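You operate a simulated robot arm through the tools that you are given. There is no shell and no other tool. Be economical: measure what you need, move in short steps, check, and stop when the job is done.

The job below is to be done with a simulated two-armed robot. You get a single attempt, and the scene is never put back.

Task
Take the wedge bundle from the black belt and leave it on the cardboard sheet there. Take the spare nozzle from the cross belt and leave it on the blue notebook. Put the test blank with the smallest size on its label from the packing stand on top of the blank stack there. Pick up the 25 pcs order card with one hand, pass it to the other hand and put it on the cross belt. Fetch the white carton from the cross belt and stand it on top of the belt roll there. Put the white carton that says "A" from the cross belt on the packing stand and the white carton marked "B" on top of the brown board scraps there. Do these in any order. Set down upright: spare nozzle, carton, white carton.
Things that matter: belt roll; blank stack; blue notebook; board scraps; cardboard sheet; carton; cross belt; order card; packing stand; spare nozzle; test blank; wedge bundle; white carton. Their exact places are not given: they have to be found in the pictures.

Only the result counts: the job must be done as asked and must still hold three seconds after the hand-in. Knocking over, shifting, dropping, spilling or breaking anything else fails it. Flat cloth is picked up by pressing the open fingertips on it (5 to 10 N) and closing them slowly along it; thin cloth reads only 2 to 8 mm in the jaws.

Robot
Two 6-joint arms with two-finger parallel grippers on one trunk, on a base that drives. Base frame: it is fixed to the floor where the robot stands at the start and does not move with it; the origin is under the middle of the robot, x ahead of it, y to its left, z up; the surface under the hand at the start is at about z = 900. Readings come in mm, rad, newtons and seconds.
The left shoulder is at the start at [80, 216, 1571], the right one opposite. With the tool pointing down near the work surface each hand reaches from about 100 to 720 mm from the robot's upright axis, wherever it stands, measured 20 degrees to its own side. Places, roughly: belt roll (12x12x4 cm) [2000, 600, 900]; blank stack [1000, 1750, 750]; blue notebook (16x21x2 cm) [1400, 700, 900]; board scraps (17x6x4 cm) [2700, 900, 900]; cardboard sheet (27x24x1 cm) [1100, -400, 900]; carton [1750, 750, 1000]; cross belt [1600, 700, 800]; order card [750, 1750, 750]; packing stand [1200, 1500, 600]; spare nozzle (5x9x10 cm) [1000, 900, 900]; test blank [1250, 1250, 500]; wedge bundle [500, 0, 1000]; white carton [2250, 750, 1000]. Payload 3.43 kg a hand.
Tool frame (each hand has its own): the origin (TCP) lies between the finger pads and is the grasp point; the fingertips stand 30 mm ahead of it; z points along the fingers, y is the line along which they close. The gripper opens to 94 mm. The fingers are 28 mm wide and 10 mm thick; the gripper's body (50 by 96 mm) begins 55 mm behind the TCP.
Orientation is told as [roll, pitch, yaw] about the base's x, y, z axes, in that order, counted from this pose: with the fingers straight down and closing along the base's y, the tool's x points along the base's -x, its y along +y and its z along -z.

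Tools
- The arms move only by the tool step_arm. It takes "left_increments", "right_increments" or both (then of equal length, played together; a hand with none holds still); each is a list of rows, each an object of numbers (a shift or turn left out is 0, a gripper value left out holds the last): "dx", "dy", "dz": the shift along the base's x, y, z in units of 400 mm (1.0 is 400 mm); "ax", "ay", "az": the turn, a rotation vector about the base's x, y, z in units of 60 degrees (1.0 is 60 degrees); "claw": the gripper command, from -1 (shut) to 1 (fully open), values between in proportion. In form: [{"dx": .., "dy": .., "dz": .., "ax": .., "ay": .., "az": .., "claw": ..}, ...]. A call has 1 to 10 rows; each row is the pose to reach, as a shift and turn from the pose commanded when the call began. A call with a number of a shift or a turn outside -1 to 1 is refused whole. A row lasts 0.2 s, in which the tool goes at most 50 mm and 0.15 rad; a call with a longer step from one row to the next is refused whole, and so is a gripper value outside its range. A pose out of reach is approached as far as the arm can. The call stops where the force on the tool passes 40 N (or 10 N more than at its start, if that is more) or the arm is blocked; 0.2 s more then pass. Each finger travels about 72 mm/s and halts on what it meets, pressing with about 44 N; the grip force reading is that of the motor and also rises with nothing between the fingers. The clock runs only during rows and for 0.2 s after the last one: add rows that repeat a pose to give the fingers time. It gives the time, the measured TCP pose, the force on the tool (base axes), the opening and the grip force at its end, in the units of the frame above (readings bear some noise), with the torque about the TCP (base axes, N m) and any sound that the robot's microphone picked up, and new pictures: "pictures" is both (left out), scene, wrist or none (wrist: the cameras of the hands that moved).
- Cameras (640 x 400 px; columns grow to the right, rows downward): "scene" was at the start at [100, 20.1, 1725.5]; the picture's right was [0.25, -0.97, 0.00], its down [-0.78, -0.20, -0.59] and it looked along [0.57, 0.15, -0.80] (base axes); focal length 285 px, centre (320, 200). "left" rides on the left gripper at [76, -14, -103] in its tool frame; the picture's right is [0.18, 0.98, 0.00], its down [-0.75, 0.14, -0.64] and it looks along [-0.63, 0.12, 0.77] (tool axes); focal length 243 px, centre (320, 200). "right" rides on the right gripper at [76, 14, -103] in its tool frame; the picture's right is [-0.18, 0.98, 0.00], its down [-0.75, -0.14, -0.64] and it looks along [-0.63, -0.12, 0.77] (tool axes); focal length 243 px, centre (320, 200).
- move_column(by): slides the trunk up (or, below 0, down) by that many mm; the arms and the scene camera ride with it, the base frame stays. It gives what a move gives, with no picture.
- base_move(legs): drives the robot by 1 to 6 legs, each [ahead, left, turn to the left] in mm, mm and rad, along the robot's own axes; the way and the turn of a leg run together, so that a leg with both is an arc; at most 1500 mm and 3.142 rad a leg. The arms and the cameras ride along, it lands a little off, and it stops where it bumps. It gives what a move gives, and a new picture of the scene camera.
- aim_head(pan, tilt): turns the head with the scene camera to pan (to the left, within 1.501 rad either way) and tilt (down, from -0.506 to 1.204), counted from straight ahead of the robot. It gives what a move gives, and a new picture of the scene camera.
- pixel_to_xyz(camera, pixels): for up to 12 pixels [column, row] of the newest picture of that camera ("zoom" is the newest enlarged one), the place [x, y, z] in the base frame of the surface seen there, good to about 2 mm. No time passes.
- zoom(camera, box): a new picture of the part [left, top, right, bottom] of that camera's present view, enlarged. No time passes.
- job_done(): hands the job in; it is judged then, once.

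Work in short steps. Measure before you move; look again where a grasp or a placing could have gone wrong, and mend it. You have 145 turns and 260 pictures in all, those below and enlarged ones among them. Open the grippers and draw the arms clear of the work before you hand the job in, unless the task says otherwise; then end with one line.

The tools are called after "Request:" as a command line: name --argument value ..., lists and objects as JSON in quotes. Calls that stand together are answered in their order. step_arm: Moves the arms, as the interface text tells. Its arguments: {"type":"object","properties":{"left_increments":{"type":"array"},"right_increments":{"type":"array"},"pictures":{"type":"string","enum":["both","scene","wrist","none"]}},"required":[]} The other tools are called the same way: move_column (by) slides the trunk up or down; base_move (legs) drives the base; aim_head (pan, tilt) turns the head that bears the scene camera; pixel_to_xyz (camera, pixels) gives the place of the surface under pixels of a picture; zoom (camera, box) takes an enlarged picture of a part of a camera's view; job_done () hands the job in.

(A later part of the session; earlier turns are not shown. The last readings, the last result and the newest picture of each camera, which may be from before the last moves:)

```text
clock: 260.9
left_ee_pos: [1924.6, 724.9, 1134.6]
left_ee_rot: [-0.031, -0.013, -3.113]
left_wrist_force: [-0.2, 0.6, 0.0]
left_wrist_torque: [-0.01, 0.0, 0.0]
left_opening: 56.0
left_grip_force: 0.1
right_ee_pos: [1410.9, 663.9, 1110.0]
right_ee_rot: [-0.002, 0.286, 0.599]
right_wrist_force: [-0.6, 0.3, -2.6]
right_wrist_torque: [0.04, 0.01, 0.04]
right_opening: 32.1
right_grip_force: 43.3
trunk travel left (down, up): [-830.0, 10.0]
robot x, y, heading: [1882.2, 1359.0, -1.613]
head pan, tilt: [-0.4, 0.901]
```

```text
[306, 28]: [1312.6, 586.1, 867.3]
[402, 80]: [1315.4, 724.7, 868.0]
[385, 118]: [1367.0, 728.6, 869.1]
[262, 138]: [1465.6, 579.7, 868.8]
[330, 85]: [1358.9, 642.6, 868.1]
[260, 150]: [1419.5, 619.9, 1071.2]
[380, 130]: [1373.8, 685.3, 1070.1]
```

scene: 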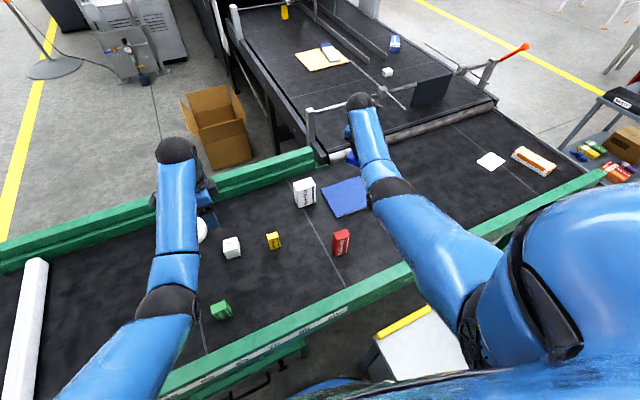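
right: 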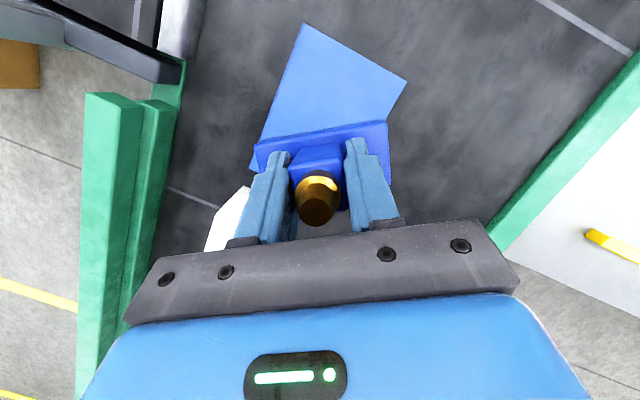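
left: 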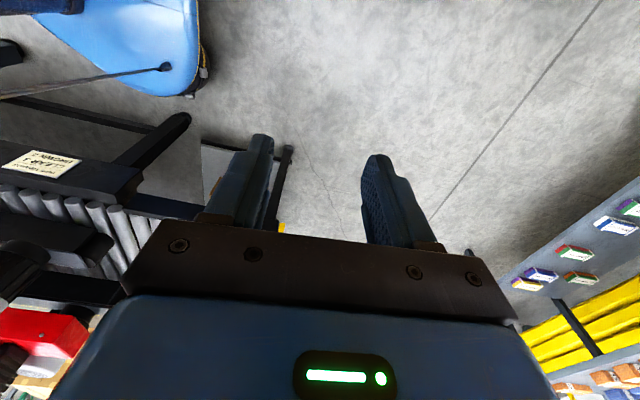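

Notebook spans x 1312–1515, y 580–728, top 869; nozzle upright and centred. Lower the column 165 mm, then feel down.

Request:
move_column --by -165

Request:
step_arm --right_increments '[{"dz": -0.015}, {"dz": -0.025}, {"dz": -0.032}, {"dz": -0.037}]' --pictures "none"

```text
clock: 262.8
left_ee_pos: [1924.8, 724.7, 968.4]
left_ee_rot: [-0.033, -0.013, -3.112]
left_wrist_force: [0.5, -0.4, -0.3]
left_wrist_torque: [0.01, -0.02, 0.02]
left_opening: 56.4
left_grip_force: 0.0
right_ee_pos: [1411.4, 663.0, 946.6]
right_ee_rot: [0.0, 0.287, 0.598]
right_wrist_force: [-0.2, -0.9, -2.4]
right_wrist_torque: [0.01, -0.01, 0.0]
right_opening: 32.0
right_grip_force: 44.3
trunk travel left (down, up): [-665.0, 175.0]
robot x, y, heading: [1884.2, 1359.3, -1.62]
head pan, tilt: [-0.4, 0.901]
```

```text
clock: 263.8
left_ee_pos: [1926.5, 724.6, 969.4]
left_ee_rot: [-0.033, -0.013, -3.113]
left_wrist_force: [-0.6, -0.2, -1.0]
left_wrist_torque: [0.0, 0.02, 0.03]
left_opening: 56.3
left_grip_force: 0.0
right_ee_pos: [1410.7, 661.5, 931.4]
right_ee_rot: [-0.001, 0.291, 0.598]
right_wrist_force: [-0.1, -1.9, 2.5]
right_wrist_torque: [0.08, 0.29, 0.05]
right_opening: 32.3
right_grip_force: 43.7
trunk travel left (down, up): [-665.0, 175.0]
robot x, y, heading: [1883.5, 1357.6, -1.618]
head pan, tilt: [-0.4, 0.901]
```

Light contact. Open and lift straight up.

Request:
step_arm --right_increments '[{"claw": -0.2}, {"claw": 0.1}, {"claw": 0.4}, {"claw": 0.4, "dz": 0.08}, {"claw": 0.4, "dz": 0.18}, {"claw": 0.4, "dz": 0.28}, {"claw": 0.4, "dz": 0.35}]' --pictures "both"

```text
clock: 265.4
left_ee_pos: [1925.6, 724.1, 969.3]
left_ee_rot: [-0.033, -0.012, -3.113]
left_wrist_force: [0.0, 0.6, -0.3]
left_wrist_torque: [-0.01, 0.01, -0.02]
left_opening: 56.4
left_grip_force: 0.0
right_ee_pos: [1412.1, 662.0, 1071.5]
right_ee_rot: [-0.002, 0.29, 0.598]
right_wrist_force: [0.1, -0.6, -0.2]
right_wrist_torque: [0.01, -0.02, 0.03]
right_opening: 66.0
right_grip_force: 0.1
trunk travel left (down, up): [-665.0, 175.0]
robot x, y, heading: [1883.0, 1359.5, -1.614]
head pan, tilt: [-0.4, 0.901]
```

scene: 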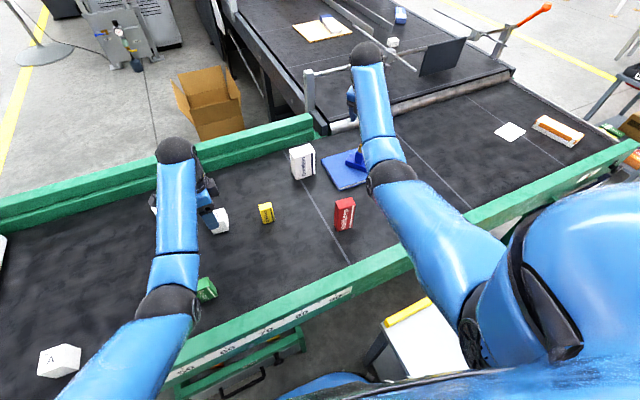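
right: 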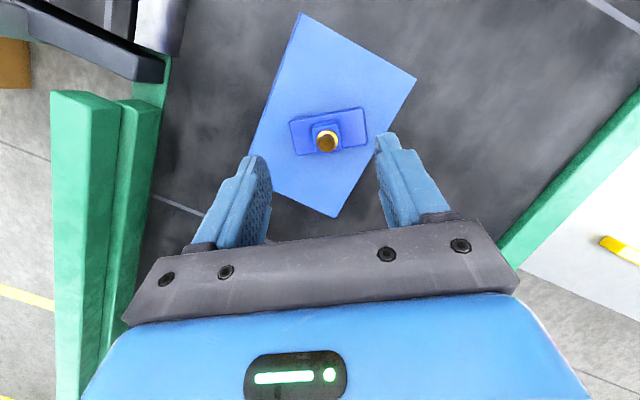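

Nozzle is upright on the notebook. Next the tall white carton: zoom and measure its corners; also the roll.

Request:
zoom --camera "scene" --box '[270, 130, 340, 190]'

Request:
pixel_to_xyz --camera "scene" --pixels '[[302, 151], [293, 160], [310, 165], [218, 218], [265, 211], [343, 213], [205, 290]]'

```text
6.67 times, centred on (305, 160) of scene
```

zoom: 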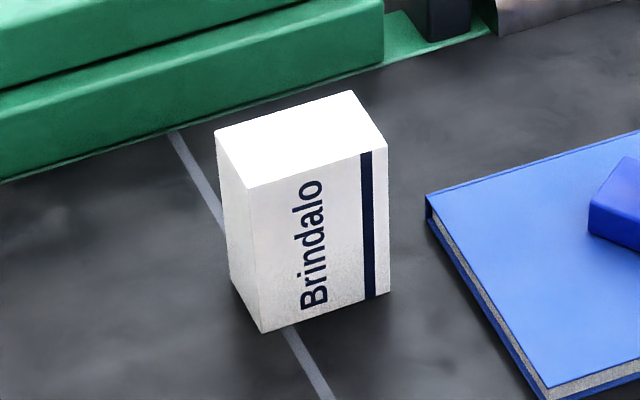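

```text
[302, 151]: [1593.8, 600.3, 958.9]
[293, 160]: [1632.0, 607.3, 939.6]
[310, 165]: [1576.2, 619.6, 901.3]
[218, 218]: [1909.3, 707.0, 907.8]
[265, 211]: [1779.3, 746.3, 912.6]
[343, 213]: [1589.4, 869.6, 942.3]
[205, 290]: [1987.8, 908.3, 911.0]
```

Request:
pixel_to_xyz --camera "zoom" --pixels '[[220, 133], [248, 184], [380, 147], [348, 95], [262, 325], [388, 288], [234, 280]]'

```text
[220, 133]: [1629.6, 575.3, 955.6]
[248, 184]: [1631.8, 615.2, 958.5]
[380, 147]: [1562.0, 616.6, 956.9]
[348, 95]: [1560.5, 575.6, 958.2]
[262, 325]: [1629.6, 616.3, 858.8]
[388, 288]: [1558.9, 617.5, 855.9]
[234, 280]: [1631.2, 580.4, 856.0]
```

Carton: x 1560–1632, y 575–617, top 957. Turn the base left 0.5 rad to bring the right shoulder closer, then untilt the right hand.

Request:
base_move --legs '[[0, 0, 0.5]]'

Request:
step_arm --right_increments '[{"ax": 0.12, "ay": -0.06, "dx": -0.1, "dy": 0.05, "claw": 0.7}, {"ax": 0.247, "ay": -0.126, "dx": -0.2, "dy": 0.1, "claw": 1}, {"ax": 0.247, "ay": -0.126, "dx": -0.3, "dy": 0.14, "claw": 1}, {"ax": 0.247, "ay": -0.126, "dx": -0.4, "dy": 0.17, "claw": 1}, {"ax": 0.247, "ay": -0.126, "dx": -0.5, "dy": 0.187, "claw": 1}]' --pictures "none"

```text
clock: 267.2
left_ee_pos: [2223.5, 824.2, 969.7]
left_ee_rot: [-0.032, -0.013, -2.612]
left_wrist_force: [-0.4, -0.2, -0.2]
left_wrist_torque: [0.01, -0.01, 0.01]
left_opening: 56.2
left_grip_force: 0.0
right_ee_pos: [1804.7, 522.2, 1070.4]
right_ee_rot: [-0.001, 0.287, 1.099]
right_wrist_force: [-0.1, 0.1, 0.5]
right_wrist_torque: [0.0, 0.02, 0.0]
right_opening: 65.8
right_grip_force: 0.0
trunk travel left (down, up): [-665.0, 175.0]
robot x, y, heading: [1882.0, 1359.1, -1.113]
head pan, tilt: [-0.4, 0.901]
```

scene: 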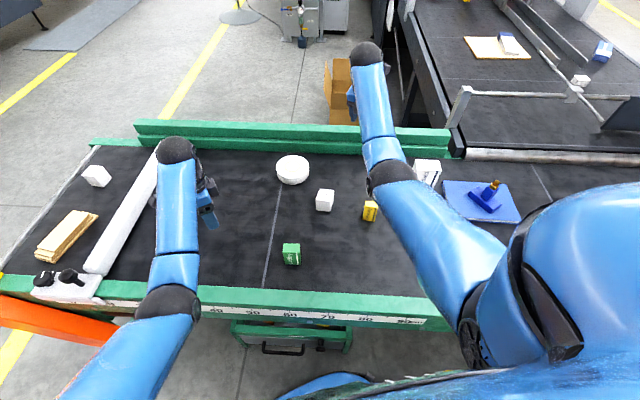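

```text
clock: 268.4
left_ee_pos: [2222.7, 824.3, 970.7]
left_ee_rot: [-0.03, -0.011, -2.612]
left_wrist_force: [-1.2, -0.4, -0.7]
left_wrist_torque: [0.03, 0.01, -0.03]
left_opening: 56.6
left_grip_force: 0.0
right_ee_pos: [1597.4, 578.4, 1059.0]
right_ee_rot: [-0.005, -0.002, 1.1]
right_wrist_force: [-0.1, 0.2, -0.4]
right_wrist_torque: [0.02, 0.0, -0.01]
right_opening: 94.2
right_grip_force: 0.0
right hand out of reach, approached as far as the arm can: row 3, 4, 5
trunk travel left (down, up): [-665.0, 175.0]
robot x, y, heading: [1882.4, 1354.4, -1.111]
head pan, tilt: [-0.4, 0.901]
```

Rotate yaw to close along x and descend over the carton to z≈922.

Request:
step_arm --right_increments '[{"az": 0.14, "dz": -0.03}, {"az": 0.28, "dz": -0.06, "dy": 0.02}, {"az": 0.42, "dz": -0.09, "dy": 0.04}, {"az": 0.45, "dz": -0.12, "dy": 0.045}]' --pictures "wrist"

```text
clock: 269.4
left_ee_pos: [2224.6, 823.7, 970.3]
left_ee_rot: [-0.033, -0.012, -2.612]
left_wrist_force: [0.2, 0.3, -0.1]
left_wrist_torque: [0.0, 0.04, -0.01]
left_opening: 56.4
left_grip_force: 0.1
right_ee_pos: [1642.5, 576.1, 1040.5]
right_ee_rot: [-0.006, -0.002, 1.31]
right_wrist_force: [-0.1, -0.1, 0.1]
right_wrist_torque: [0.01, -0.01, -0.02]
right_opening: 94.0
right_grip_force: 0.1
right hand out of reach, approached as far as the arm can: row 2, 3, 4
trunk travel left (down, up): [-665.0, 175.0]
robot x, y, heading: [1885.9, 1357.2, -1.113]
head pan, tilt: [-0.4, 0.901]
```

right: 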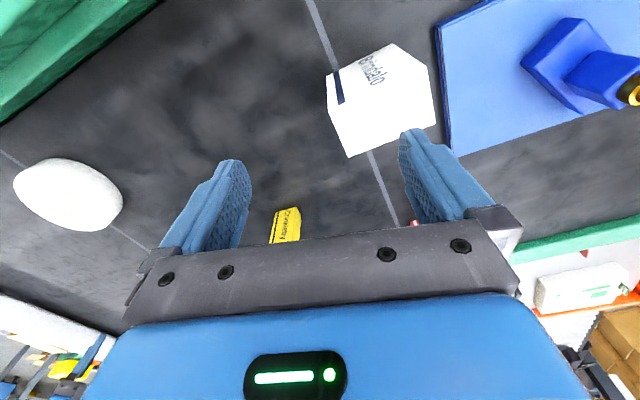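

Yaw limit reached near 1.31; go the other way: yaw 0 (closing along y, carton is 42 mm thick).

Request:
step_arm --right_increments '[{"az": -0.14, "dx": -0.02}, {"az": -0.28, "dx": -0.05}, {"az": -0.42, "dx": -0.08, "dy": 0.02}, {"az": -0.56, "dx": -0.11, "dy": 0.04}, {"az": -0.7, "dx": -0.115, "dy": 0.05}, {"az": -0.84, "dx": -0.115, "dy": 0.05}, {"az": -0.98, "dx": -0.115, "dy": 0.05}]' --pictures "none"

Request:
step_arm --right_increments '[{"az": -0.14}, {"az": -0.27}, {"az": -0.27}]' --pictures "wrist"

```text
clock: 271.0
left_ee_pos: [2225.3, 824.0, 968.6]
left_ee_rot: [-0.032, -0.013, -2.611]
left_wrist_force: [0.0, 0.3, -0.9]
left_wrist_torque: [0.03, 0.02, 0.01]
left_opening: 56.1
left_grip_force: 0.1
right_ee_pos: [1595.0, 593.4, 1035.9]
right_ee_rot: [-0.004, 0.0, 0.28]
right_wrist_force: [-1.0, -0.6, -0.5]
right_wrist_torque: [-0.02, 0.0, 0.01]
right_opening: 93.8
right_grip_force: 0.1
right hand out of reach, approached as far as the arm can: row 5, 6, 7
trunk travel left (down, up): [-665.0, 175.0]
robot x, y, heading: [1881.0, 1364.0, -1.117]
head pan, tilt: [-0.4, 0.901]
```

```text
clock: 271.8
left_ee_pos: [2224.1, 824.2, 969.6]
left_ee_rot: [-0.032, -0.012, -2.612]
left_wrist_force: [0.1, -1.1, 0.3]
left_wrist_torque: [0.0, -0.01, 0.01]
left_opening: 56.6
left_grip_force: 0.1
right_ee_pos: [1596.8, 592.0, 1035.7]
right_ee_rot: [-0.004, -0.002, -0.002]
right_wrist_force: [-1.0, 0.4, 0.1]
right_wrist_torque: [-0.01, -0.03, 0.02]
right_opening: 94.0
right_grip_force: 0.0
trunk travel left (down, up): [-665.0, 175.0]
robot x, y, heading: [1881.0, 1357.1, -1.111]
head pan, tilt: [-0.4, 0.901]
```

right: 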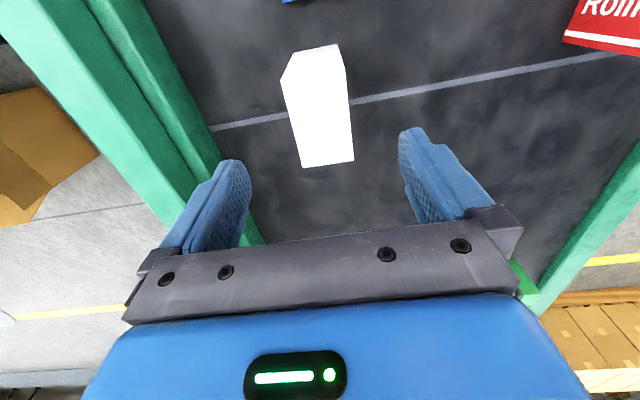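

Aligned with the carton. Narrow the jaws slightly, descend to z≈922 and grip.

Request:
step_arm --right_increments '[{"dy": 0.008, "claw": 0.55}, {"dy": 0.008, "dz": -0.1, "claw": 0.55}, {"dy": 0.008, "dz": -0.2, "claw": 0.55}, {"dy": 0.008, "dz": -0.284, "claw": 0.55}, {"dy": 0.008, "dz": -0.284, "claw": 0.2}, {"dy": 0.008, "dz": -0.284, "claw": -0.2}, {"dy": 0.008, "dz": -0.284, "claw": -0.6}, {"dy": 0.008, "dz": -0.284, "claw": -1}, {"dy": 0.008, "dz": -0.284, "claw": -1}]' --pictures "wrist"

```text
clock: 273.8
left_ee_pos: [2224.5, 824.1, 969.8]
left_ee_rot: [-0.031, -0.013, -2.611]
left_wrist_force: [0.4, -0.4, -0.1]
left_wrist_torque: [0.01, 0.01, -0.02]
left_opening: 56.5
left_grip_force: 0.1
right_ee_pos: [1598.6, 595.3, 923.3]
right_ee_rot: [-0.004, -0.001, -0.002]
right_wrist_force: [-0.2, 0.0, 0.3]
right_wrist_torque: [0.07, -0.01, 0.0]
right_opening: 47.7
right_grip_force: 43.8
trunk travel left (down, up): [-665.0, 175.0]
robot x, y, heading: [1885.5, 1352.9, -1.113]
head pan, tilt: [-0.4, 0.901]
```

right: 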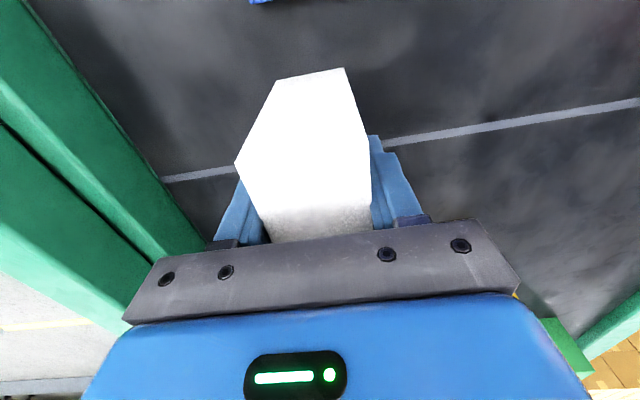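

Carton gripped. Lift with the column and measure the roll top.

Request:
move_column --by 135

Request:
base_move --legs '[[204, 384, 0]]'

Request:
step_arm --right_increments '[{"dz": 0.0}]' --pictures "wrist"

```text
clock: 275.5
left_ee_pos: [2224.6, 824.0, 1103.2]
left_ee_rot: [-0.032, -0.011, -2.611]
left_wrist_force: [-0.2, 0.4, 1.3]
left_wrist_torque: [0.02, 0.02, 0.03]
left_opening: 56.4
left_grip_force: 0.0
right_ee_pos: [1597.4, 594.8, 1058.7]
right_ee_rot: [-0.006, -0.002, -0.002]
right_wrist_force: [-0.5, 0.8, 0.3]
right_wrist_torque: [0.01, 0.02, 0.02]
right_opening: 47.6
right_grip_force: 43.5
trunk travel left (down, up): [-800.0, 40.0]
robot x, y, heading: [1879.3, 1360.8, -1.115]
head pan, tilt: [-0.4, 0.901]
```

```text
clock: 278.1
left_ee_pos: [2665.4, 809.5, 1105.5]
left_ee_rot: [-0.029, -0.01, -2.613]
left_wrist_force: [-0.1, 0.5, 0.1]
left_wrist_torque: [0.0, -0.01, 0.01]
left_opening: 56.2
left_grip_force: 0.0
right_ee_pos: [2038.9, 581.0, 1058.1]
right_ee_rot: [-0.004, -0.005, -0.001]
right_wrist_force: [-1.1, 0.4, 0.7]
right_wrist_torque: [-0.02, -0.01, 0.0]
right_opening: 47.7
right_grip_force: 43.9
trunk travel left (down, up): [-800.0, 40.0]
robot x, y, heading: [2327.5, 1341.7, -1.115]
head pan, tilt: [-0.4, 0.901]
```

scene: 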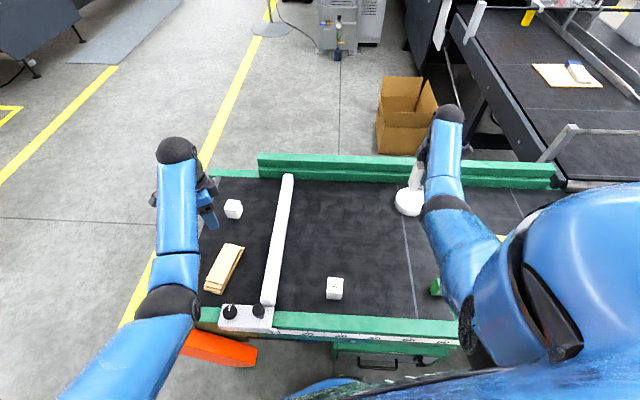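

```text
clock: 278.6
left_ee_pos: [2669.0, 810.1, 1104.7]
left_ee_rot: [-0.033, -0.014, -2.61]
left_wrist_force: [0.4, 0.7, 0.0]
left_wrist_torque: [0.02, -0.02, -0.01]
left_opening: 56.3
left_grip_force: 0.0
right_ee_pos: [2043.1, 582.2, 1059.8]
right_ee_rot: [-0.006, -0.003, -0.002]
right_wrist_force: [0.4, 0.1, 0.6]
right_wrist_torque: [-0.04, -0.01, -0.01]
right_opening: 47.5
right_grip_force: 43.6
trunk travel left (down, up): [-800.0, 40.0]
robot x, y, heading: [2324.8, 1344.7, -1.115]
head pan, tilt: [-0.4, 0.901]
```

right: 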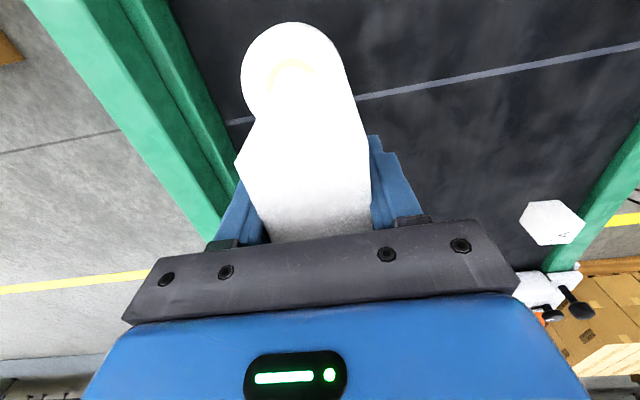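

Roll visible beneath. Measure its rim.

Request:
pixel_to_xyz --camera "right" --pixels '[[247, 75], [290, 28], [338, 65], [262, 40], [320, 38], [290, 75], [290, 60]]'

Request:
pixel_to_xyz --camera "scene" --pixels '[[400, 193], [398, 205], [410, 203], [420, 207]]'

```text
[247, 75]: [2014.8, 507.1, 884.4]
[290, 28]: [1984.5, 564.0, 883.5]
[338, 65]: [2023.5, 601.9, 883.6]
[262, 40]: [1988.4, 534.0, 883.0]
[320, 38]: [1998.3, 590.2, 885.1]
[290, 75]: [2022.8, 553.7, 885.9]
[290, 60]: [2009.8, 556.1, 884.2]
```

```text
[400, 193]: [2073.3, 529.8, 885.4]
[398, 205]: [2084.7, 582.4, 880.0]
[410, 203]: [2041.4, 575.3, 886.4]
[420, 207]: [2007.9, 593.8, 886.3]
```

Roll centre ≈(2035,555), top 885. Shift the hand (−6,−28) and lower with the column.

Request:
step_arm --right_increments '[{"dx": -0.008, "dy": -0.04}, {"dx": -0.015, "dy": -0.07}, {"dx": -0.015, "dy": -0.07}]' --pictures "none"

Request:
move_column --by -97

Request:
step_arm --right_increments '[{"dz": -0.008}, {"dz": -0.014}, {"dz": -0.02}]' --pictures "wrist"

```text
clock: 279.4
left_ee_pos: [2667.6, 810.2, 1103.2]
left_ee_rot: [-0.03, -0.014, -2.615]
left_wrist_force: [0.3, 0.2, 0.8]
left_wrist_torque: [0.02, 0.0, -0.02]
left_opening: 56.6
left_grip_force: 0.0
right_ee_pos: [2034.1, 554.3, 1057.8]
right_ee_rot: [-0.006, -0.002, -0.002]
right_wrist_force: [-0.4, -0.2, 0.6]
right_wrist_torque: [0.03, 0.0, -0.02]
right_opening: 47.5
right_grip_force: 43.9
trunk travel left (down, up): [-800.0, 40.0]
robot x, y, heading: [2329.7, 1345.8, -1.114]
head pan, tilt: [-0.4, 0.901]
```

```text
clock: 280.7
left_ee_pos: [2669.3, 808.5, 1007.9]
left_ee_rot: [-0.03, -0.013, -2.613]
left_wrist_force: [-0.1, 0.4, -1.0]
left_wrist_torque: [0.01, 0.0, 0.01]
left_opening: 56.4
left_grip_force: 0.1
right_ee_pos: [2035.2, 555.2, 960.9]
right_ee_rot: [-0.005, -0.001, -0.004]
right_wrist_force: [0.2, -0.5, 0.0]
right_wrist_torque: [0.02, -0.03, -0.04]
right_opening: 47.7
right_grip_force: 43.9
trunk travel left (down, up): [-703.0, 137.0]
robot x, y, heading: [2326.3, 1343.6, -1.112]
head pan, tilt: [-0.4, 0.901]
```

```text
clock: 281.5
left_ee_pos: [2667.9, 810.4, 1008.2]
left_ee_rot: [-0.03, -0.013, -2.613]
left_wrist_force: [0.0, 0.2, 0.6]
left_wrist_torque: [0.01, 0.03, -0.02]
left_opening: 56.4
left_grip_force: 0.2
right_ee_pos: [2035.4, 554.4, 955.8]
right_ee_rot: [-0.009, 0.0, -0.001]
right_wrist_force: [-0.8, 0.2, 12.1]
right_wrist_torque: [0.18, -0.02, 0.0]
right_opening: 47.8
right_grip_force: 44.0
trunk travel left (down, up): [-703.0, 137.0]
robot x, y, heading: [2328.7, 1342.1, -1.113]
head pan, tilt: [-0.4, 0.901]
```

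right: 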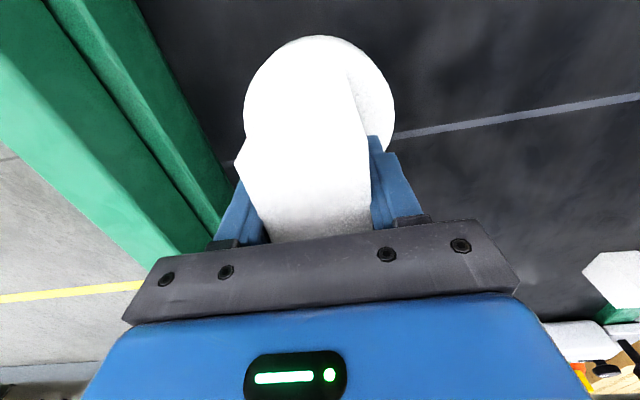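

Contact (12 N). Ease, open slowly to ~60 mm, and lift straight up.

Request:
step_arm --right_increments '[{"dz": 0.003}, {"dz": 0.003, "claw": 0.1}, {"dz": 0.003, "claw": 0.25}, {"dz": 0.003, "claw": 0.3}, {"dz": 0.003, "claw": 0.3}, {"dz": 0.08, "claw": 0.3}, {"dz": 0.18, "claw": 0.3}, {"dz": 0.28, "claw": 0.3}]' --pictures "both"

```text
clock: 283.3
left_ee_pos: [2667.6, 810.3, 1006.3]
left_ee_rot: [-0.032, -0.013, -2.613]
left_wrist_force: [-0.2, -0.1, -0.4]
left_wrist_torque: [-0.02, 0.02, -0.03]
left_opening: 56.2
left_grip_force: 0.0
right_ee_pos: [2035.5, 556.1, 1065.0]
right_ee_rot: [-0.002, -0.002, -0.002]
right_wrist_force: [0.0, 0.4, -1.0]
right_wrist_torque: [-0.03, 0.0, 0.01]
right_opening: 61.1
right_grip_force: 0.1
trunk travel left (down, up): [-703.0, 137.0]
robot x, y, heading: [2324.4, 1341.0, -1.111]
head pan, tilt: [-0.4, 0.901]
```

scene: 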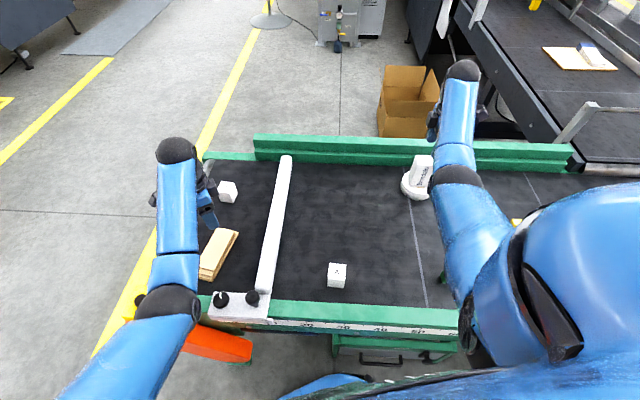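
right: 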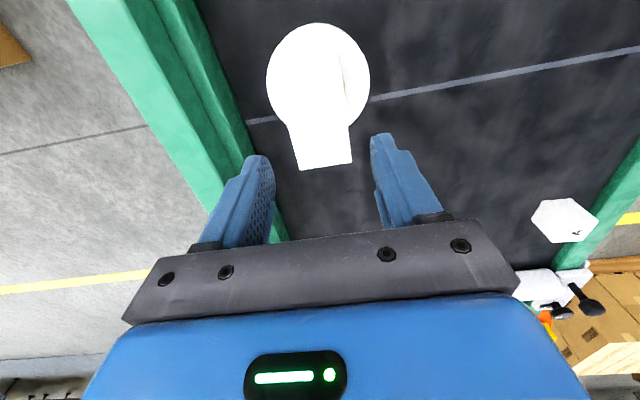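

Carton stands on the roll. Next carton B: raise the column for folding room, then move the right hand over (1915,705).

Request:
move_column --by 130

Request:
step_arm --right_increments '[{"dz": -0.04, "dy": 0.08, "dx": -0.04}, {"dz": -0.08, "dy": 0.16, "dx": -0.1}, {"dz": -0.14, "dy": 0.24, "dx": -0.16}, {"dz": -0.2, "dy": 0.32, "dx": -0.22}, {"dz": -0.28, "dy": 0.37, "dx": -0.28}, {"dz": -0.38, "dy": 0.37, "dx": -0.3}, {"dz": -0.48, "dy": 0.37, "dx": -0.3}]' --pictures "wrist"

```text
clock: 284.8
left_ee_pos: [2667.6, 810.6, 1137.3]
left_ee_rot: [-0.033, -0.012, -2.613]
left_wrist_force: [0.9, 0.3, 0.2]
left_wrist_torque: [-0.02, -0.01, -0.01]
left_opening: 56.5
left_grip_force: 0.1
right_ee_pos: [2034.2, 555.3, 1194.2]
right_ee_rot: [-0.005, -0.001, 0.0]
right_wrist_force: [0.4, 0.5, 0.6]
right_wrist_torque: [-0.04, -0.03, -0.03]
right_opening: 61.2
right_grip_force: 0.0
trunk travel left (down, up): [-833.0, 7.0]
robot x, y, heading: [2327.5, 1344.9, -1.12]
head pan, tilt: [-0.4, 0.901]
```

```text
clock: 286.4
left_ee_pos: [2667.9, 808.7, 1137.4]
left_ee_rot: [-0.03, -0.013, -2.612]
left_wrist_force: [-0.3, 1.2, -0.1]
left_wrist_torque: [-0.01, -0.03, -0.03]
left_opening: 56.3
left_grip_force: 0.1
right_ee_pos: [1916.2, 702.5, 1001.8]
right_ee_rot: [-0.003, -0.002, -0.001]
right_wrist_force: [-0.6, 0.1, -0.2]
right_wrist_torque: [0.04, 0.0, 0.0]
right_opening: 61.2
right_grip_force: 0.0
trunk travel left (down, up): [-833.0, 7.0]
robot x, y, heading: [2326.2, 1345.0, -1.115]
head pan, tilt: [-0.4, 0.901]
```

right: 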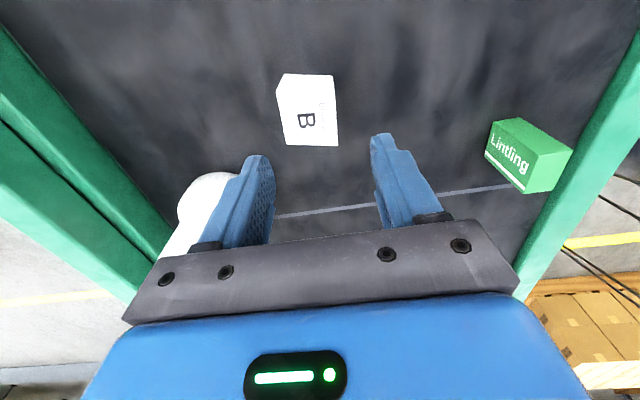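

B is seen nicely. Measure its top corners.

Request:
pixel_to_xyz --camera "right" --pixels '[[283, 80], [332, 77], [338, 143], [288, 143], [306, 120], [333, 110]]'

```text
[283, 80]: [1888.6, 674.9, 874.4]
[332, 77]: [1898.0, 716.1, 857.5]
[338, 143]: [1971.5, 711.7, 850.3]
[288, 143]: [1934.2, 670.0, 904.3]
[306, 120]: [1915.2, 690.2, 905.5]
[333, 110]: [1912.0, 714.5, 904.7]
```

B: y 670–715, x 1890–1935, top 905. Align, lower 90 mm by the column, then descend and grip.

Request:
step_arm --right_increments '[{"dx": -0.008, "dy": -0.024, "claw": 0.6}, {"dx": -0.008, "dy": -0.024, "claw": 0.6}]' --pictures "none"

Request:
move_column --by -90

Request:
step_arm --right_increments '[{"dz": -0.03}, {"dz": -0.058}, {"dz": -0.058, "claw": 0.2}, {"dz": -0.058, "claw": -0.2}, {"dz": -0.058, "claw": -0.6}, {"dz": -0.058, "claw": -1}, {"dz": -0.058, "claw": -1}]' --pictures "wrist"

```text
clock: 287.0
left_ee_pos: [2666.7, 809.2, 1137.5]
left_ee_rot: [-0.03, -0.012, -2.613]
left_wrist_force: [0.5, -0.1, 0.9]
left_wrist_torque: [-0.01, 0.0, 0.0]
left_opening: 56.3
left_grip_force: 0.2
right_ee_pos: [1912.2, 694.1, 1002.4]
right_ee_rot: [-0.005, -0.001, -0.001]
right_wrist_force: [0.0, 0.1, 0.5]
right_wrist_torque: [0.0, 0.01, -0.01]
right_opening: 75.0
right_grip_force: 0.1
trunk travel left (down, up): [-833.0, 7.0]
robot x, y, heading: [2327.4, 1343.8, -1.116]
head pan, tilt: [-0.4, 0.901]
```

```text
clock: 288.3
left_ee_pos: [2667.6, 810.2, 1046.2]
left_ee_rot: [-0.031, -0.011, -2.613]
left_wrist_force: [0.2, -0.9, -0.5]
left_wrist_torque: [-0.01, 0.0, 0.06]
left_opening: 56.4
left_grip_force: 0.0
right_ee_pos: [1912.6, 695.3, 912.6]
right_ee_rot: [-0.005, -0.003, -0.004]
right_wrist_force: [0.6, 0.0, 0.7]
right_wrist_torque: [-0.01, 0.01, -0.01]
right_opening: 75.1
right_grip_force: 0.0
trunk travel left (down, up): [-743.0, 97.0]
robot x, y, heading: [2325.4, 1342.1, -1.114]
head pan, tilt: [-0.4, 0.901]
```

```text
clock: 289.9
left_ee_pos: [2669.1, 808.8, 1048.0]
left_ee_rot: [-0.031, -0.012, -2.614]
left_wrist_force: [0.0, 0.0, -0.1]
left_wrist_torque: [-0.01, -0.05, 0.05]
left_opening: 56.4
left_grip_force: 0.0
right_ee_pos: [1911.9, 694.3, 887.9]
right_ee_rot: [-0.005, -0.003, -0.002]
right_wrist_force: [0.0, 0.4, 0.8]
right_wrist_torque: [0.03, 0.02, -0.02]
right_opening: 48.9
right_grip_force: 44.0
trunk travel left (down, up): [-743.0, 97.0]
robot x, y, heading: [2328.2, 1342.8, -1.113]
head pan, tilt: [-0.4, 0.901]
```

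right: 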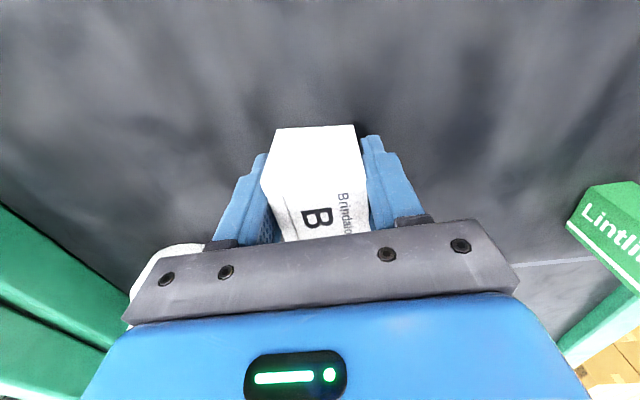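

B gripped (49 mm). Measure scraps, white bar and the orange paddle in the scene before moving.

Request:
pixel_to_xyz --camera "scene" --pixels '[[217, 345], [248, 358], [225, 232], [236, 235], [204, 268], [218, 272], [218, 252], [283, 165], [262, 285], [220, 298], [253, 298], [337, 272]]'

Request:
move_column --by 95

Request:
zoom --camera "scene" --box '[160, 200, 300, 400]'

```text
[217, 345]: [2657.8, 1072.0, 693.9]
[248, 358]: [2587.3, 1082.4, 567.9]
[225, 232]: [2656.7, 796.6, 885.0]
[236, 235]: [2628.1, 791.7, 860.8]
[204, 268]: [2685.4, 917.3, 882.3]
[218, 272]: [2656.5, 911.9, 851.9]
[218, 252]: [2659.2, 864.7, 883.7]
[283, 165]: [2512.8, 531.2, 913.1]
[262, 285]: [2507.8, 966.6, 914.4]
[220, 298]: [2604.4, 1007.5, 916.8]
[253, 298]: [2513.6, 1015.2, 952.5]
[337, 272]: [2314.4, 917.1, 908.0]
```

```text
clock: 291.2
left_ee_pos: [2667.8, 810.2, 1143.0]
left_ee_rot: [-0.031, -0.013, -2.614]
left_wrist_force: [-0.7, 0.4, -0.3]
left_wrist_torque: [-0.01, 0.03, -0.01]
left_opening: 56.6
left_grip_force: 0.0
right_ee_pos: [1911.7, 694.7, 983.1]
right_ee_rot: [-0.006, -0.002, -0.002]
right_wrist_force: [0.6, -0.4, -0.4]
right_wrist_torque: [-0.02, 0.02, 0.02]
right_opening: 48.6
right_grip_force: 44.3
trunk travel left (down, up): [-838.0, 2.0]
robot x, y, heading: [2328.0, 1346.1, -1.113]
head pan, tilt: [-0.4, 0.901]
```

```text
2.00 times, centred on (230, 300) of scene
```

zoom: 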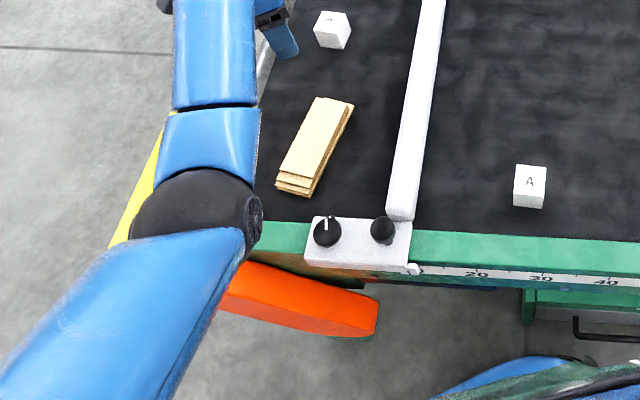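

Request:
pixel_to_xyz --camera "zoom" --pixels '[[318, 100], [350, 106], [282, 175], [312, 184], [315, 140], [332, 120], [300, 165]]'

Request:
base_move --legs '[[16, 162, 0]]'

```text
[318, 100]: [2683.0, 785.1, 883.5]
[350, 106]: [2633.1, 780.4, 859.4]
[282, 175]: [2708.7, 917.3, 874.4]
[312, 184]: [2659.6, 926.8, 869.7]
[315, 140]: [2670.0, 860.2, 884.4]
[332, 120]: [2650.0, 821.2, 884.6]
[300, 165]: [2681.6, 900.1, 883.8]
```

```text
clock: 292.6
left_ee_pos: [2816.5, 865.3, 1144.0]
left_ee_rot: [-0.03, -0.008, -2.612]
left_wrist_force: [-0.7, -0.6, -0.7]
left_wrist_torque: [-0.02, -0.01, 0.01]
left_opening: 56.2
left_grip_force: 0.0
right_ee_pos: [2061.2, 751.1, 981.3]
right_ee_rot: [-0.003, -0.007, -0.005]
right_wrist_force: [0.1, -1.2, -0.5]
right_wrist_torque: [-0.01, -0.02, -0.02]
right_opening: 48.9
right_grip_force: 43.9
trunk travel left (down, up): [-838.0, 2.0]
robot x, y, heading: [2476.0, 1401.0, -1.114]
head pan, tilt: [-0.4, 0.901]
```

scene: 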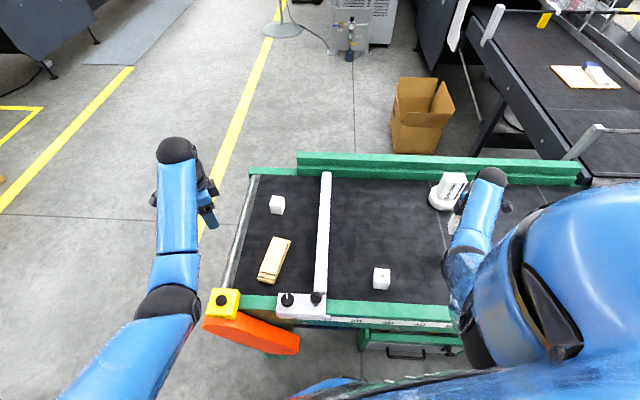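

Scraps' top centre ≈(2668,850), z 884. Swing the right hand toward it in two calls (bottom of B at 946, bar top 914).

Request:
step_arm --right_increments '[{"dx": 0.09, "dy": -0.02}, {"dx": 0.19, "dy": -0.04}, {"dx": 0.29, "dy": -0.06}, {"dx": 0.39, "dy": -0.08}, {"dx": 0.49, "dy": -0.09}, {"dx": 0.59, "dy": -0.1}, {"dx": 0.69, "dy": -0.09}, {"dx": 0.79, "dy": -0.07}, {"dx": 0.89, "dy": -0.05}, {"dx": 0.99, "dy": -0.02}]' --pictures "none"

Request:
step_arm --right_increments '[{"dx": 0.1, "dy": 0.04}, {"dx": 0.2, "dy": 0.08}, {"dx": 0.3, "dy": 0.13}, {"dx": 0.4, "dy": 0.19}, {"dx": 0.5, "dy": 0.24}, {"dx": 0.53, "dy": 0.27}, {"dx": 0.53, "dy": 0.27}]' --pictures "both"

```text
clock: 294.8
left_ee_pos: [2819.5, 866.3, 1141.6]
left_ee_rot: [-0.032, -0.013, -2.612]
left_wrist_force: [1.0, 0.3, -0.1]
left_wrist_torque: [0.02, -0.03, 0.01]
left_opening: 56.3
left_grip_force: 0.0
right_ee_pos: [2460.7, 743.2, 983.6]
right_ee_rot: [-0.005, -0.001, -0.005]
right_wrist_force: [0.9, 0.4, 0.5]
right_wrist_torque: [0.01, 0.02, -0.02]
right_opening: 48.8
right_grip_force: 44.2
trunk travel left (down, up): [-838.0, 2.0]
robot x, y, heading: [2480.9, 1399.3, -1.112]
head pan, tilt: [-0.4, 0.901]
```

```text
clock: 296.4
left_ee_pos: [2817.6, 866.3, 1142.0]
left_ee_rot: [-0.032, -0.013, -2.613]
left_wrist_force: [-0.4, 0.7, -0.1]
left_wrist_torque: [-0.01, -0.01, -0.03]
left_opening: 56.3
left_grip_force: 0.1
right_ee_pos: [2672.9, 850.3, 983.9]
right_ee_rot: [-0.004, -0.001, -0.003]
right_wrist_force: [-0.7, 1.0, -0.3]
right_wrist_torque: [0.0, 0.04, -0.02]
right_opening: 49.0
right_grip_force: 43.6
trunk travel left (down, up): [-838.0, 2.0]
robot x, y, heading: [2481.1, 1400.5, -1.113]
head pan, tilt: [-0.4, 0.901]
```

scene: 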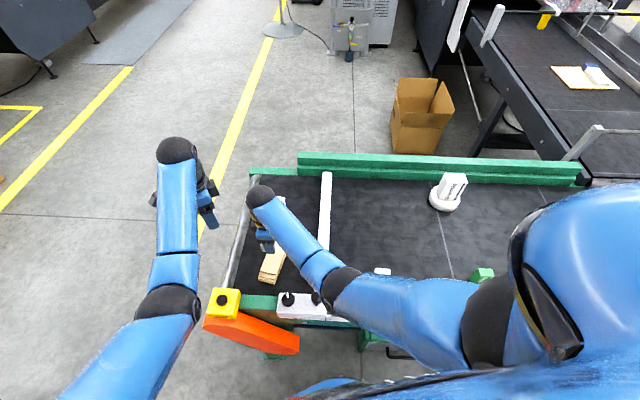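
right: 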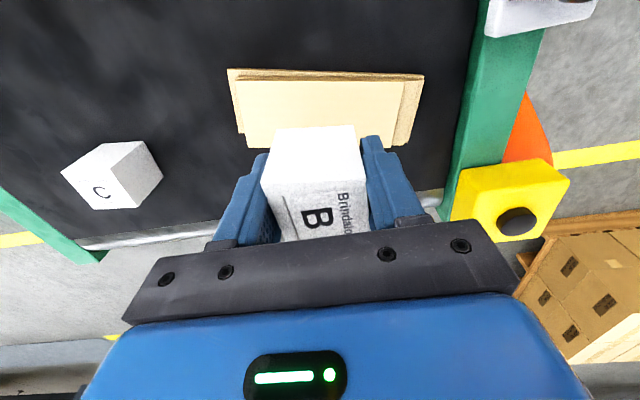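

Measure the top board corners from the wrist view.

Request:
pixel_to_xyz --camera "right" --pixels '[[240, 84], [400, 86], [390, 140], [252, 142], [320, 85], [320, 115]]'

```text
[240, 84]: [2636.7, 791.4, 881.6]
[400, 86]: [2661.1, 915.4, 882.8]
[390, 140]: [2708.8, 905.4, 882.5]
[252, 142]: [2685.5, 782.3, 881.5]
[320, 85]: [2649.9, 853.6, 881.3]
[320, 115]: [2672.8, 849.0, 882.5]
```

TCP is right over the board centre (2673,849). Lower to contact at z≈917.

Request:
step_arm --right_increments '[{"dz": -0.08}, {"dz": -0.14}, {"dz": -0.16}, {"dz": -0.167}, {"dz": -0.172}]' --pictures "none"

```text
clock: 297.6
left_ee_pos: [2816.5, 869.0, 1144.9]
left_ee_rot: [-0.028, -0.013, -2.613]
left_wrist_force: [-0.7, -0.8, 0.7]
left_wrist_torque: [0.0, 0.03, 0.0]
left_opening: 56.5
left_grip_force: 0.2
right_ee_pos: [2672.2, 849.4, 918.9]
right_ee_rot: [-0.011, -0.007, -0.006]
right_wrist_force: [-1.9, -3.2, 25.9]
right_wrist_torque: [0.32, -0.27, -0.01]
right_opening: 48.7
right_grip_force: 43.4
trunk travel left (down, up): [-838.0, 2.0]
robot x, y, heading: [2478.8, 1400.1, -1.117]
head pan, tilt: [-0.4, 0.901]
```

Contact (26 N). Ease 3 mm, open, lift.

Request:
step_arm --right_increments '[{"dz": 0.007}, {"dz": 0.007, "claw": 0.15}, {"dz": 0.007, "claw": 0.35}, {"dz": 0.007, "claw": 0.5}, {"dz": 0.007, "claw": 0.5}, {"dz": 0.08, "claw": 0.5}, {"dz": 0.17, "claw": 0.5}]' --pictures "both"

```text
clock: 299.2
left_ee_pos: [2819.2, 866.1, 1142.9]
left_ee_rot: [-0.029, -0.011, -2.613]
left_wrist_force: [0.1, -0.2, 0.7]
left_wrist_torque: [0.02, -0.03, -0.01]
left_opening: 56.4
left_grip_force: 0.1
right_ee_pos: [2671.4, 853.0, 983.9]
right_ee_rot: [-0.006, -0.002, -0.002]
right_wrist_force: [0.3, 0.0, 0.4]
right_wrist_torque: [0.02, 0.02, -0.01]
right_opening: 70.6
right_grip_force: 0.1
trunk travel left (down, up): [-838.0, 2.0]
robot x, y, heading: [2476.6, 1402.5, -1.118]
head pan, tilt: [-0.4, 0.901]
```

scene: 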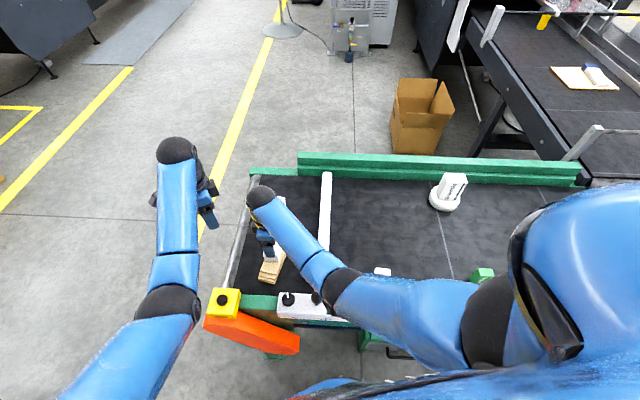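
right: 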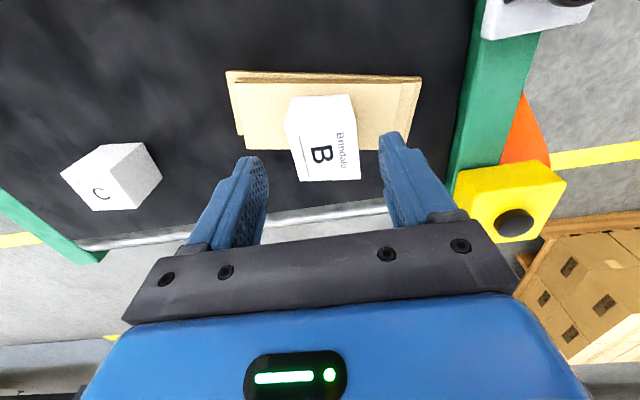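

B stands on the scraps. Raise the hand, back the base 190 mm away from the belt, then go for carton A at (2314,~925).

Request:
step_arm --right_increments '[{"dz": 0.08}, {"dz": 0.15}]' --pictures "none"

Request:
base_move --legs '[[-171, 83, 0]]'

Request:
step_arm --right_increments '[{"dx": -0.1, "dy": -0.02}, {"dx": -0.2, "dy": -0.04}, {"dx": -0.3, "dy": -0.08}, {"dx": -0.4, "dy": -0.12}, {"dx": -0.5, "dy": -0.16}, {"dx": -0.6, "dy": -0.2}, {"dx": -0.7, "dy": -0.24}, {"dx": -0.8, "dy": -0.28}, {"dx": -0.88, "dy": -0.3, "dz": -0.05}, {"dx": -0.89, "dy": -0.3, "dz": -0.1}]' --pictures "wrist"

```text
clock: 299.8
left_ee_pos: [2818.9, 866.6, 1142.7]
left_ee_rot: [-0.029, -0.012, -2.614]
left_wrist_force: [0.4, -0.1, 0.0]
left_wrist_torque: [-0.03, 0.01, -0.02]
left_opening: 56.7
left_grip_force: 0.1
right_ee_pos: [2669.0, 852.9, 1042.4]
right_ee_rot: [-0.003, -0.002, -0.004]
right_wrist_force: [0.0, 0.1, -0.8]
right_wrist_torque: [0.01, -0.02, 0.0]
right_opening: 70.2
right_grip_force: 0.1
trunk travel left (down, up): [-838.0, 2.0]
robot x, y, heading: [2478.0, 1401.8, -1.117]
head pan, tilt: [-0.4, 0.901]
```

```text
clock: 301.4
left_ee_pos: [2817.4, 1051.1, 1140.0]
left_ee_rot: [-0.032, -0.012, -2.615]
left_wrist_force: [0.4, -0.8, 0.0]
left_wrist_torque: [0.05, 0.02, -0.02]
left_opening: 56.2
left_grip_force: 0.0
right_ee_pos: [2667.0, 1037.2, 1040.9]
right_ee_rot: [-0.003, 0.0, -0.005]
right_wrist_force: [0.1, 0.2, 0.4]
right_wrist_torque: [0.01, -0.01, 0.0]
right_opening: 70.3
right_grip_force: 0.1
trunk travel left (down, up): [-838.0, 2.0]
robot x, y, heading: [2477.4, 1591.0, -1.117]
head pan, tilt: [-0.4, 0.901]
```

scene: 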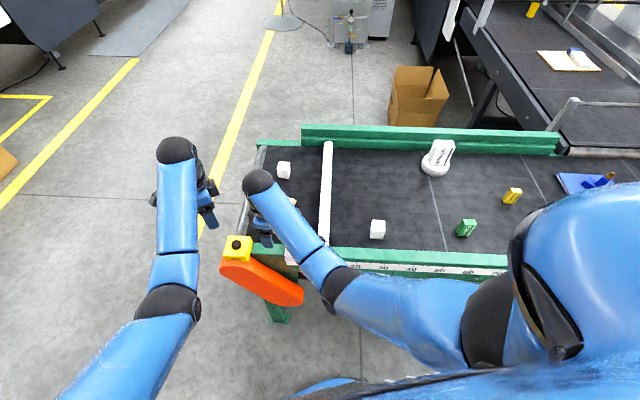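

```text
clock: 303.6
left_ee_pos: [2818.2, 1054.1, 1142.3]
left_ee_rot: [-0.031, -0.012, -2.614]
left_wrist_force: [0.4, -0.1, -0.2]
left_wrist_torque: [-0.02, 0.01, -0.01]
left_opening: 56.4
left_grip_force: 0.1
right_ee_pos: [2309.8, 919.5, 1003.4]
right_ee_rot: [-0.004, 0.0, -0.006]
right_wrist_force: [0.0, 0.0, -1.0]
right_wrist_torque: [0.0, 0.01, 0.01]
right_opening: 70.4
right_grip_force: 0.0
trunk travel left (down, up): [-838.0, 2.0]
robot x, y, heading: [2473.2, 1591.9, -1.112]
head pan, tilt: [-0.4, 0.901]
```

right: 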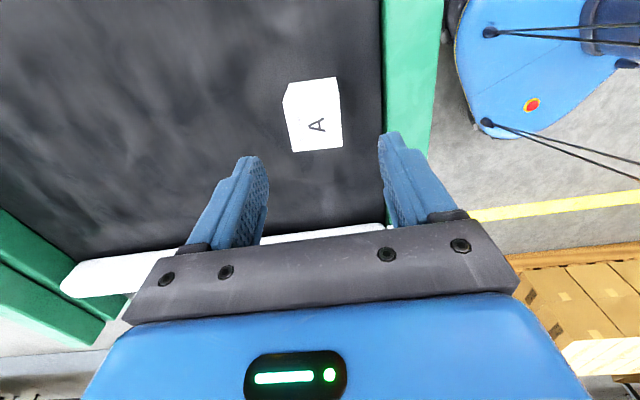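

Request:
pixel_to_xyz --camera "right" --pixels '[[335, 84], [339, 143], [296, 147], [315, 125], [390, 100], [378, 60], [405, 110], [290, 100]]'

```text
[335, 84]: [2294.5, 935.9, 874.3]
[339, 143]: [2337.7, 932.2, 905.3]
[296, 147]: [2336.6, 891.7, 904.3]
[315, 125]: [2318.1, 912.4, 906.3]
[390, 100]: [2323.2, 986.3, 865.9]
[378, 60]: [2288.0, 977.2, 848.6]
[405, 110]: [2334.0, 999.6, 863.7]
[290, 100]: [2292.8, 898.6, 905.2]
```

A: centre (2315,912), top 905. Align, descend to z≈888 and grip.

Request:
step_arm --right_increments '[{"dx": 0.013, "dy": -0.019}, {"dx": 0.013, "dy": -0.019, "dz": -0.1}, {"dx": 0.013, "dy": -0.019, "dz": -0.2}, {"dx": 0.013, "dy": -0.019, "dz": -0.288}, {"dx": 0.013, "dy": -0.019, "dz": -0.288, "claw": 0.1}, {"dx": 0.013, "dy": -0.019, "dz": -0.288, "claw": -0.3}, {"dx": 0.013, "dy": -0.019, "dz": -0.288, "claw": -0.7}, {"dx": 0.013, "dy": -0.019, "dz": -0.288, "claw": -1}, {"dx": 0.013, "dy": -0.019, "dz": -0.288, "claw": -1}]' --pictures "none"

Request:
step_arm --right_increments '[{"dz": 0.08}, {"dz": 0.18}, {"dz": 0.28}, {"dz": 0.35}]' --pictures "wrist"

```text
clock: 305.6
left_ee_pos: [2817.4, 1054.1, 1142.7]
left_ee_rot: [-0.03, -0.012, -2.614]
left_wrist_force: [0.6, -0.9, 0.5]
left_wrist_torque: [0.01, -0.04, 0.01]
left_opening: 56.3
left_grip_force: 0.0
right_ee_pos: [2317.1, 912.5, 887.8]
right_ee_rot: [-0.006, -0.003, -0.005]
right_wrist_force: [0.3, -0.1, -0.2]
right_wrist_torque: [-0.04, 0.01, 0.0]
right_opening: 48.9
right_grip_force: 44.2
trunk travel left (down, up): [-838.0, 2.0]
robot x, y, heading: [2475.9, 1590.4, -1.115]
head pan, tilt: [-0.4, 0.901]
```

```text
clock: 306.6
left_ee_pos: [2819.0, 1053.7, 1143.0]
left_ee_rot: [-0.032, -0.015, -2.615]
left_wrist_force: [-0.7, -0.6, 0.4]
left_wrist_torque: [-0.01, 0.0, 0.0]
left_opening: 56.5
left_grip_force: 0.1
right_ee_pos: [2315.8, 911.9, 1028.5]
right_ee_rot: [-0.005, -0.003, -0.005]
right_wrist_force: [0.3, -0.4, 0.0]
right_wrist_torque: [0.01, 0.02, 0.02]
right_opening: 48.8
right_grip_force: 43.6
trunk travel left (down, up): [-838.0, 2.0]
robot x, y, heading: [2477.6, 1589.0, -1.118]
head pan, tilt: [-0.4, 0.901]
```

right: 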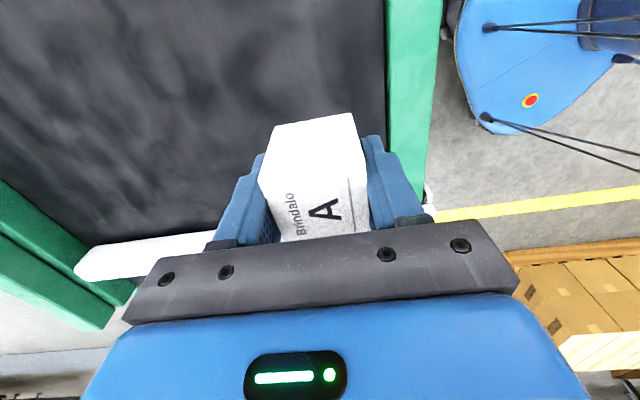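

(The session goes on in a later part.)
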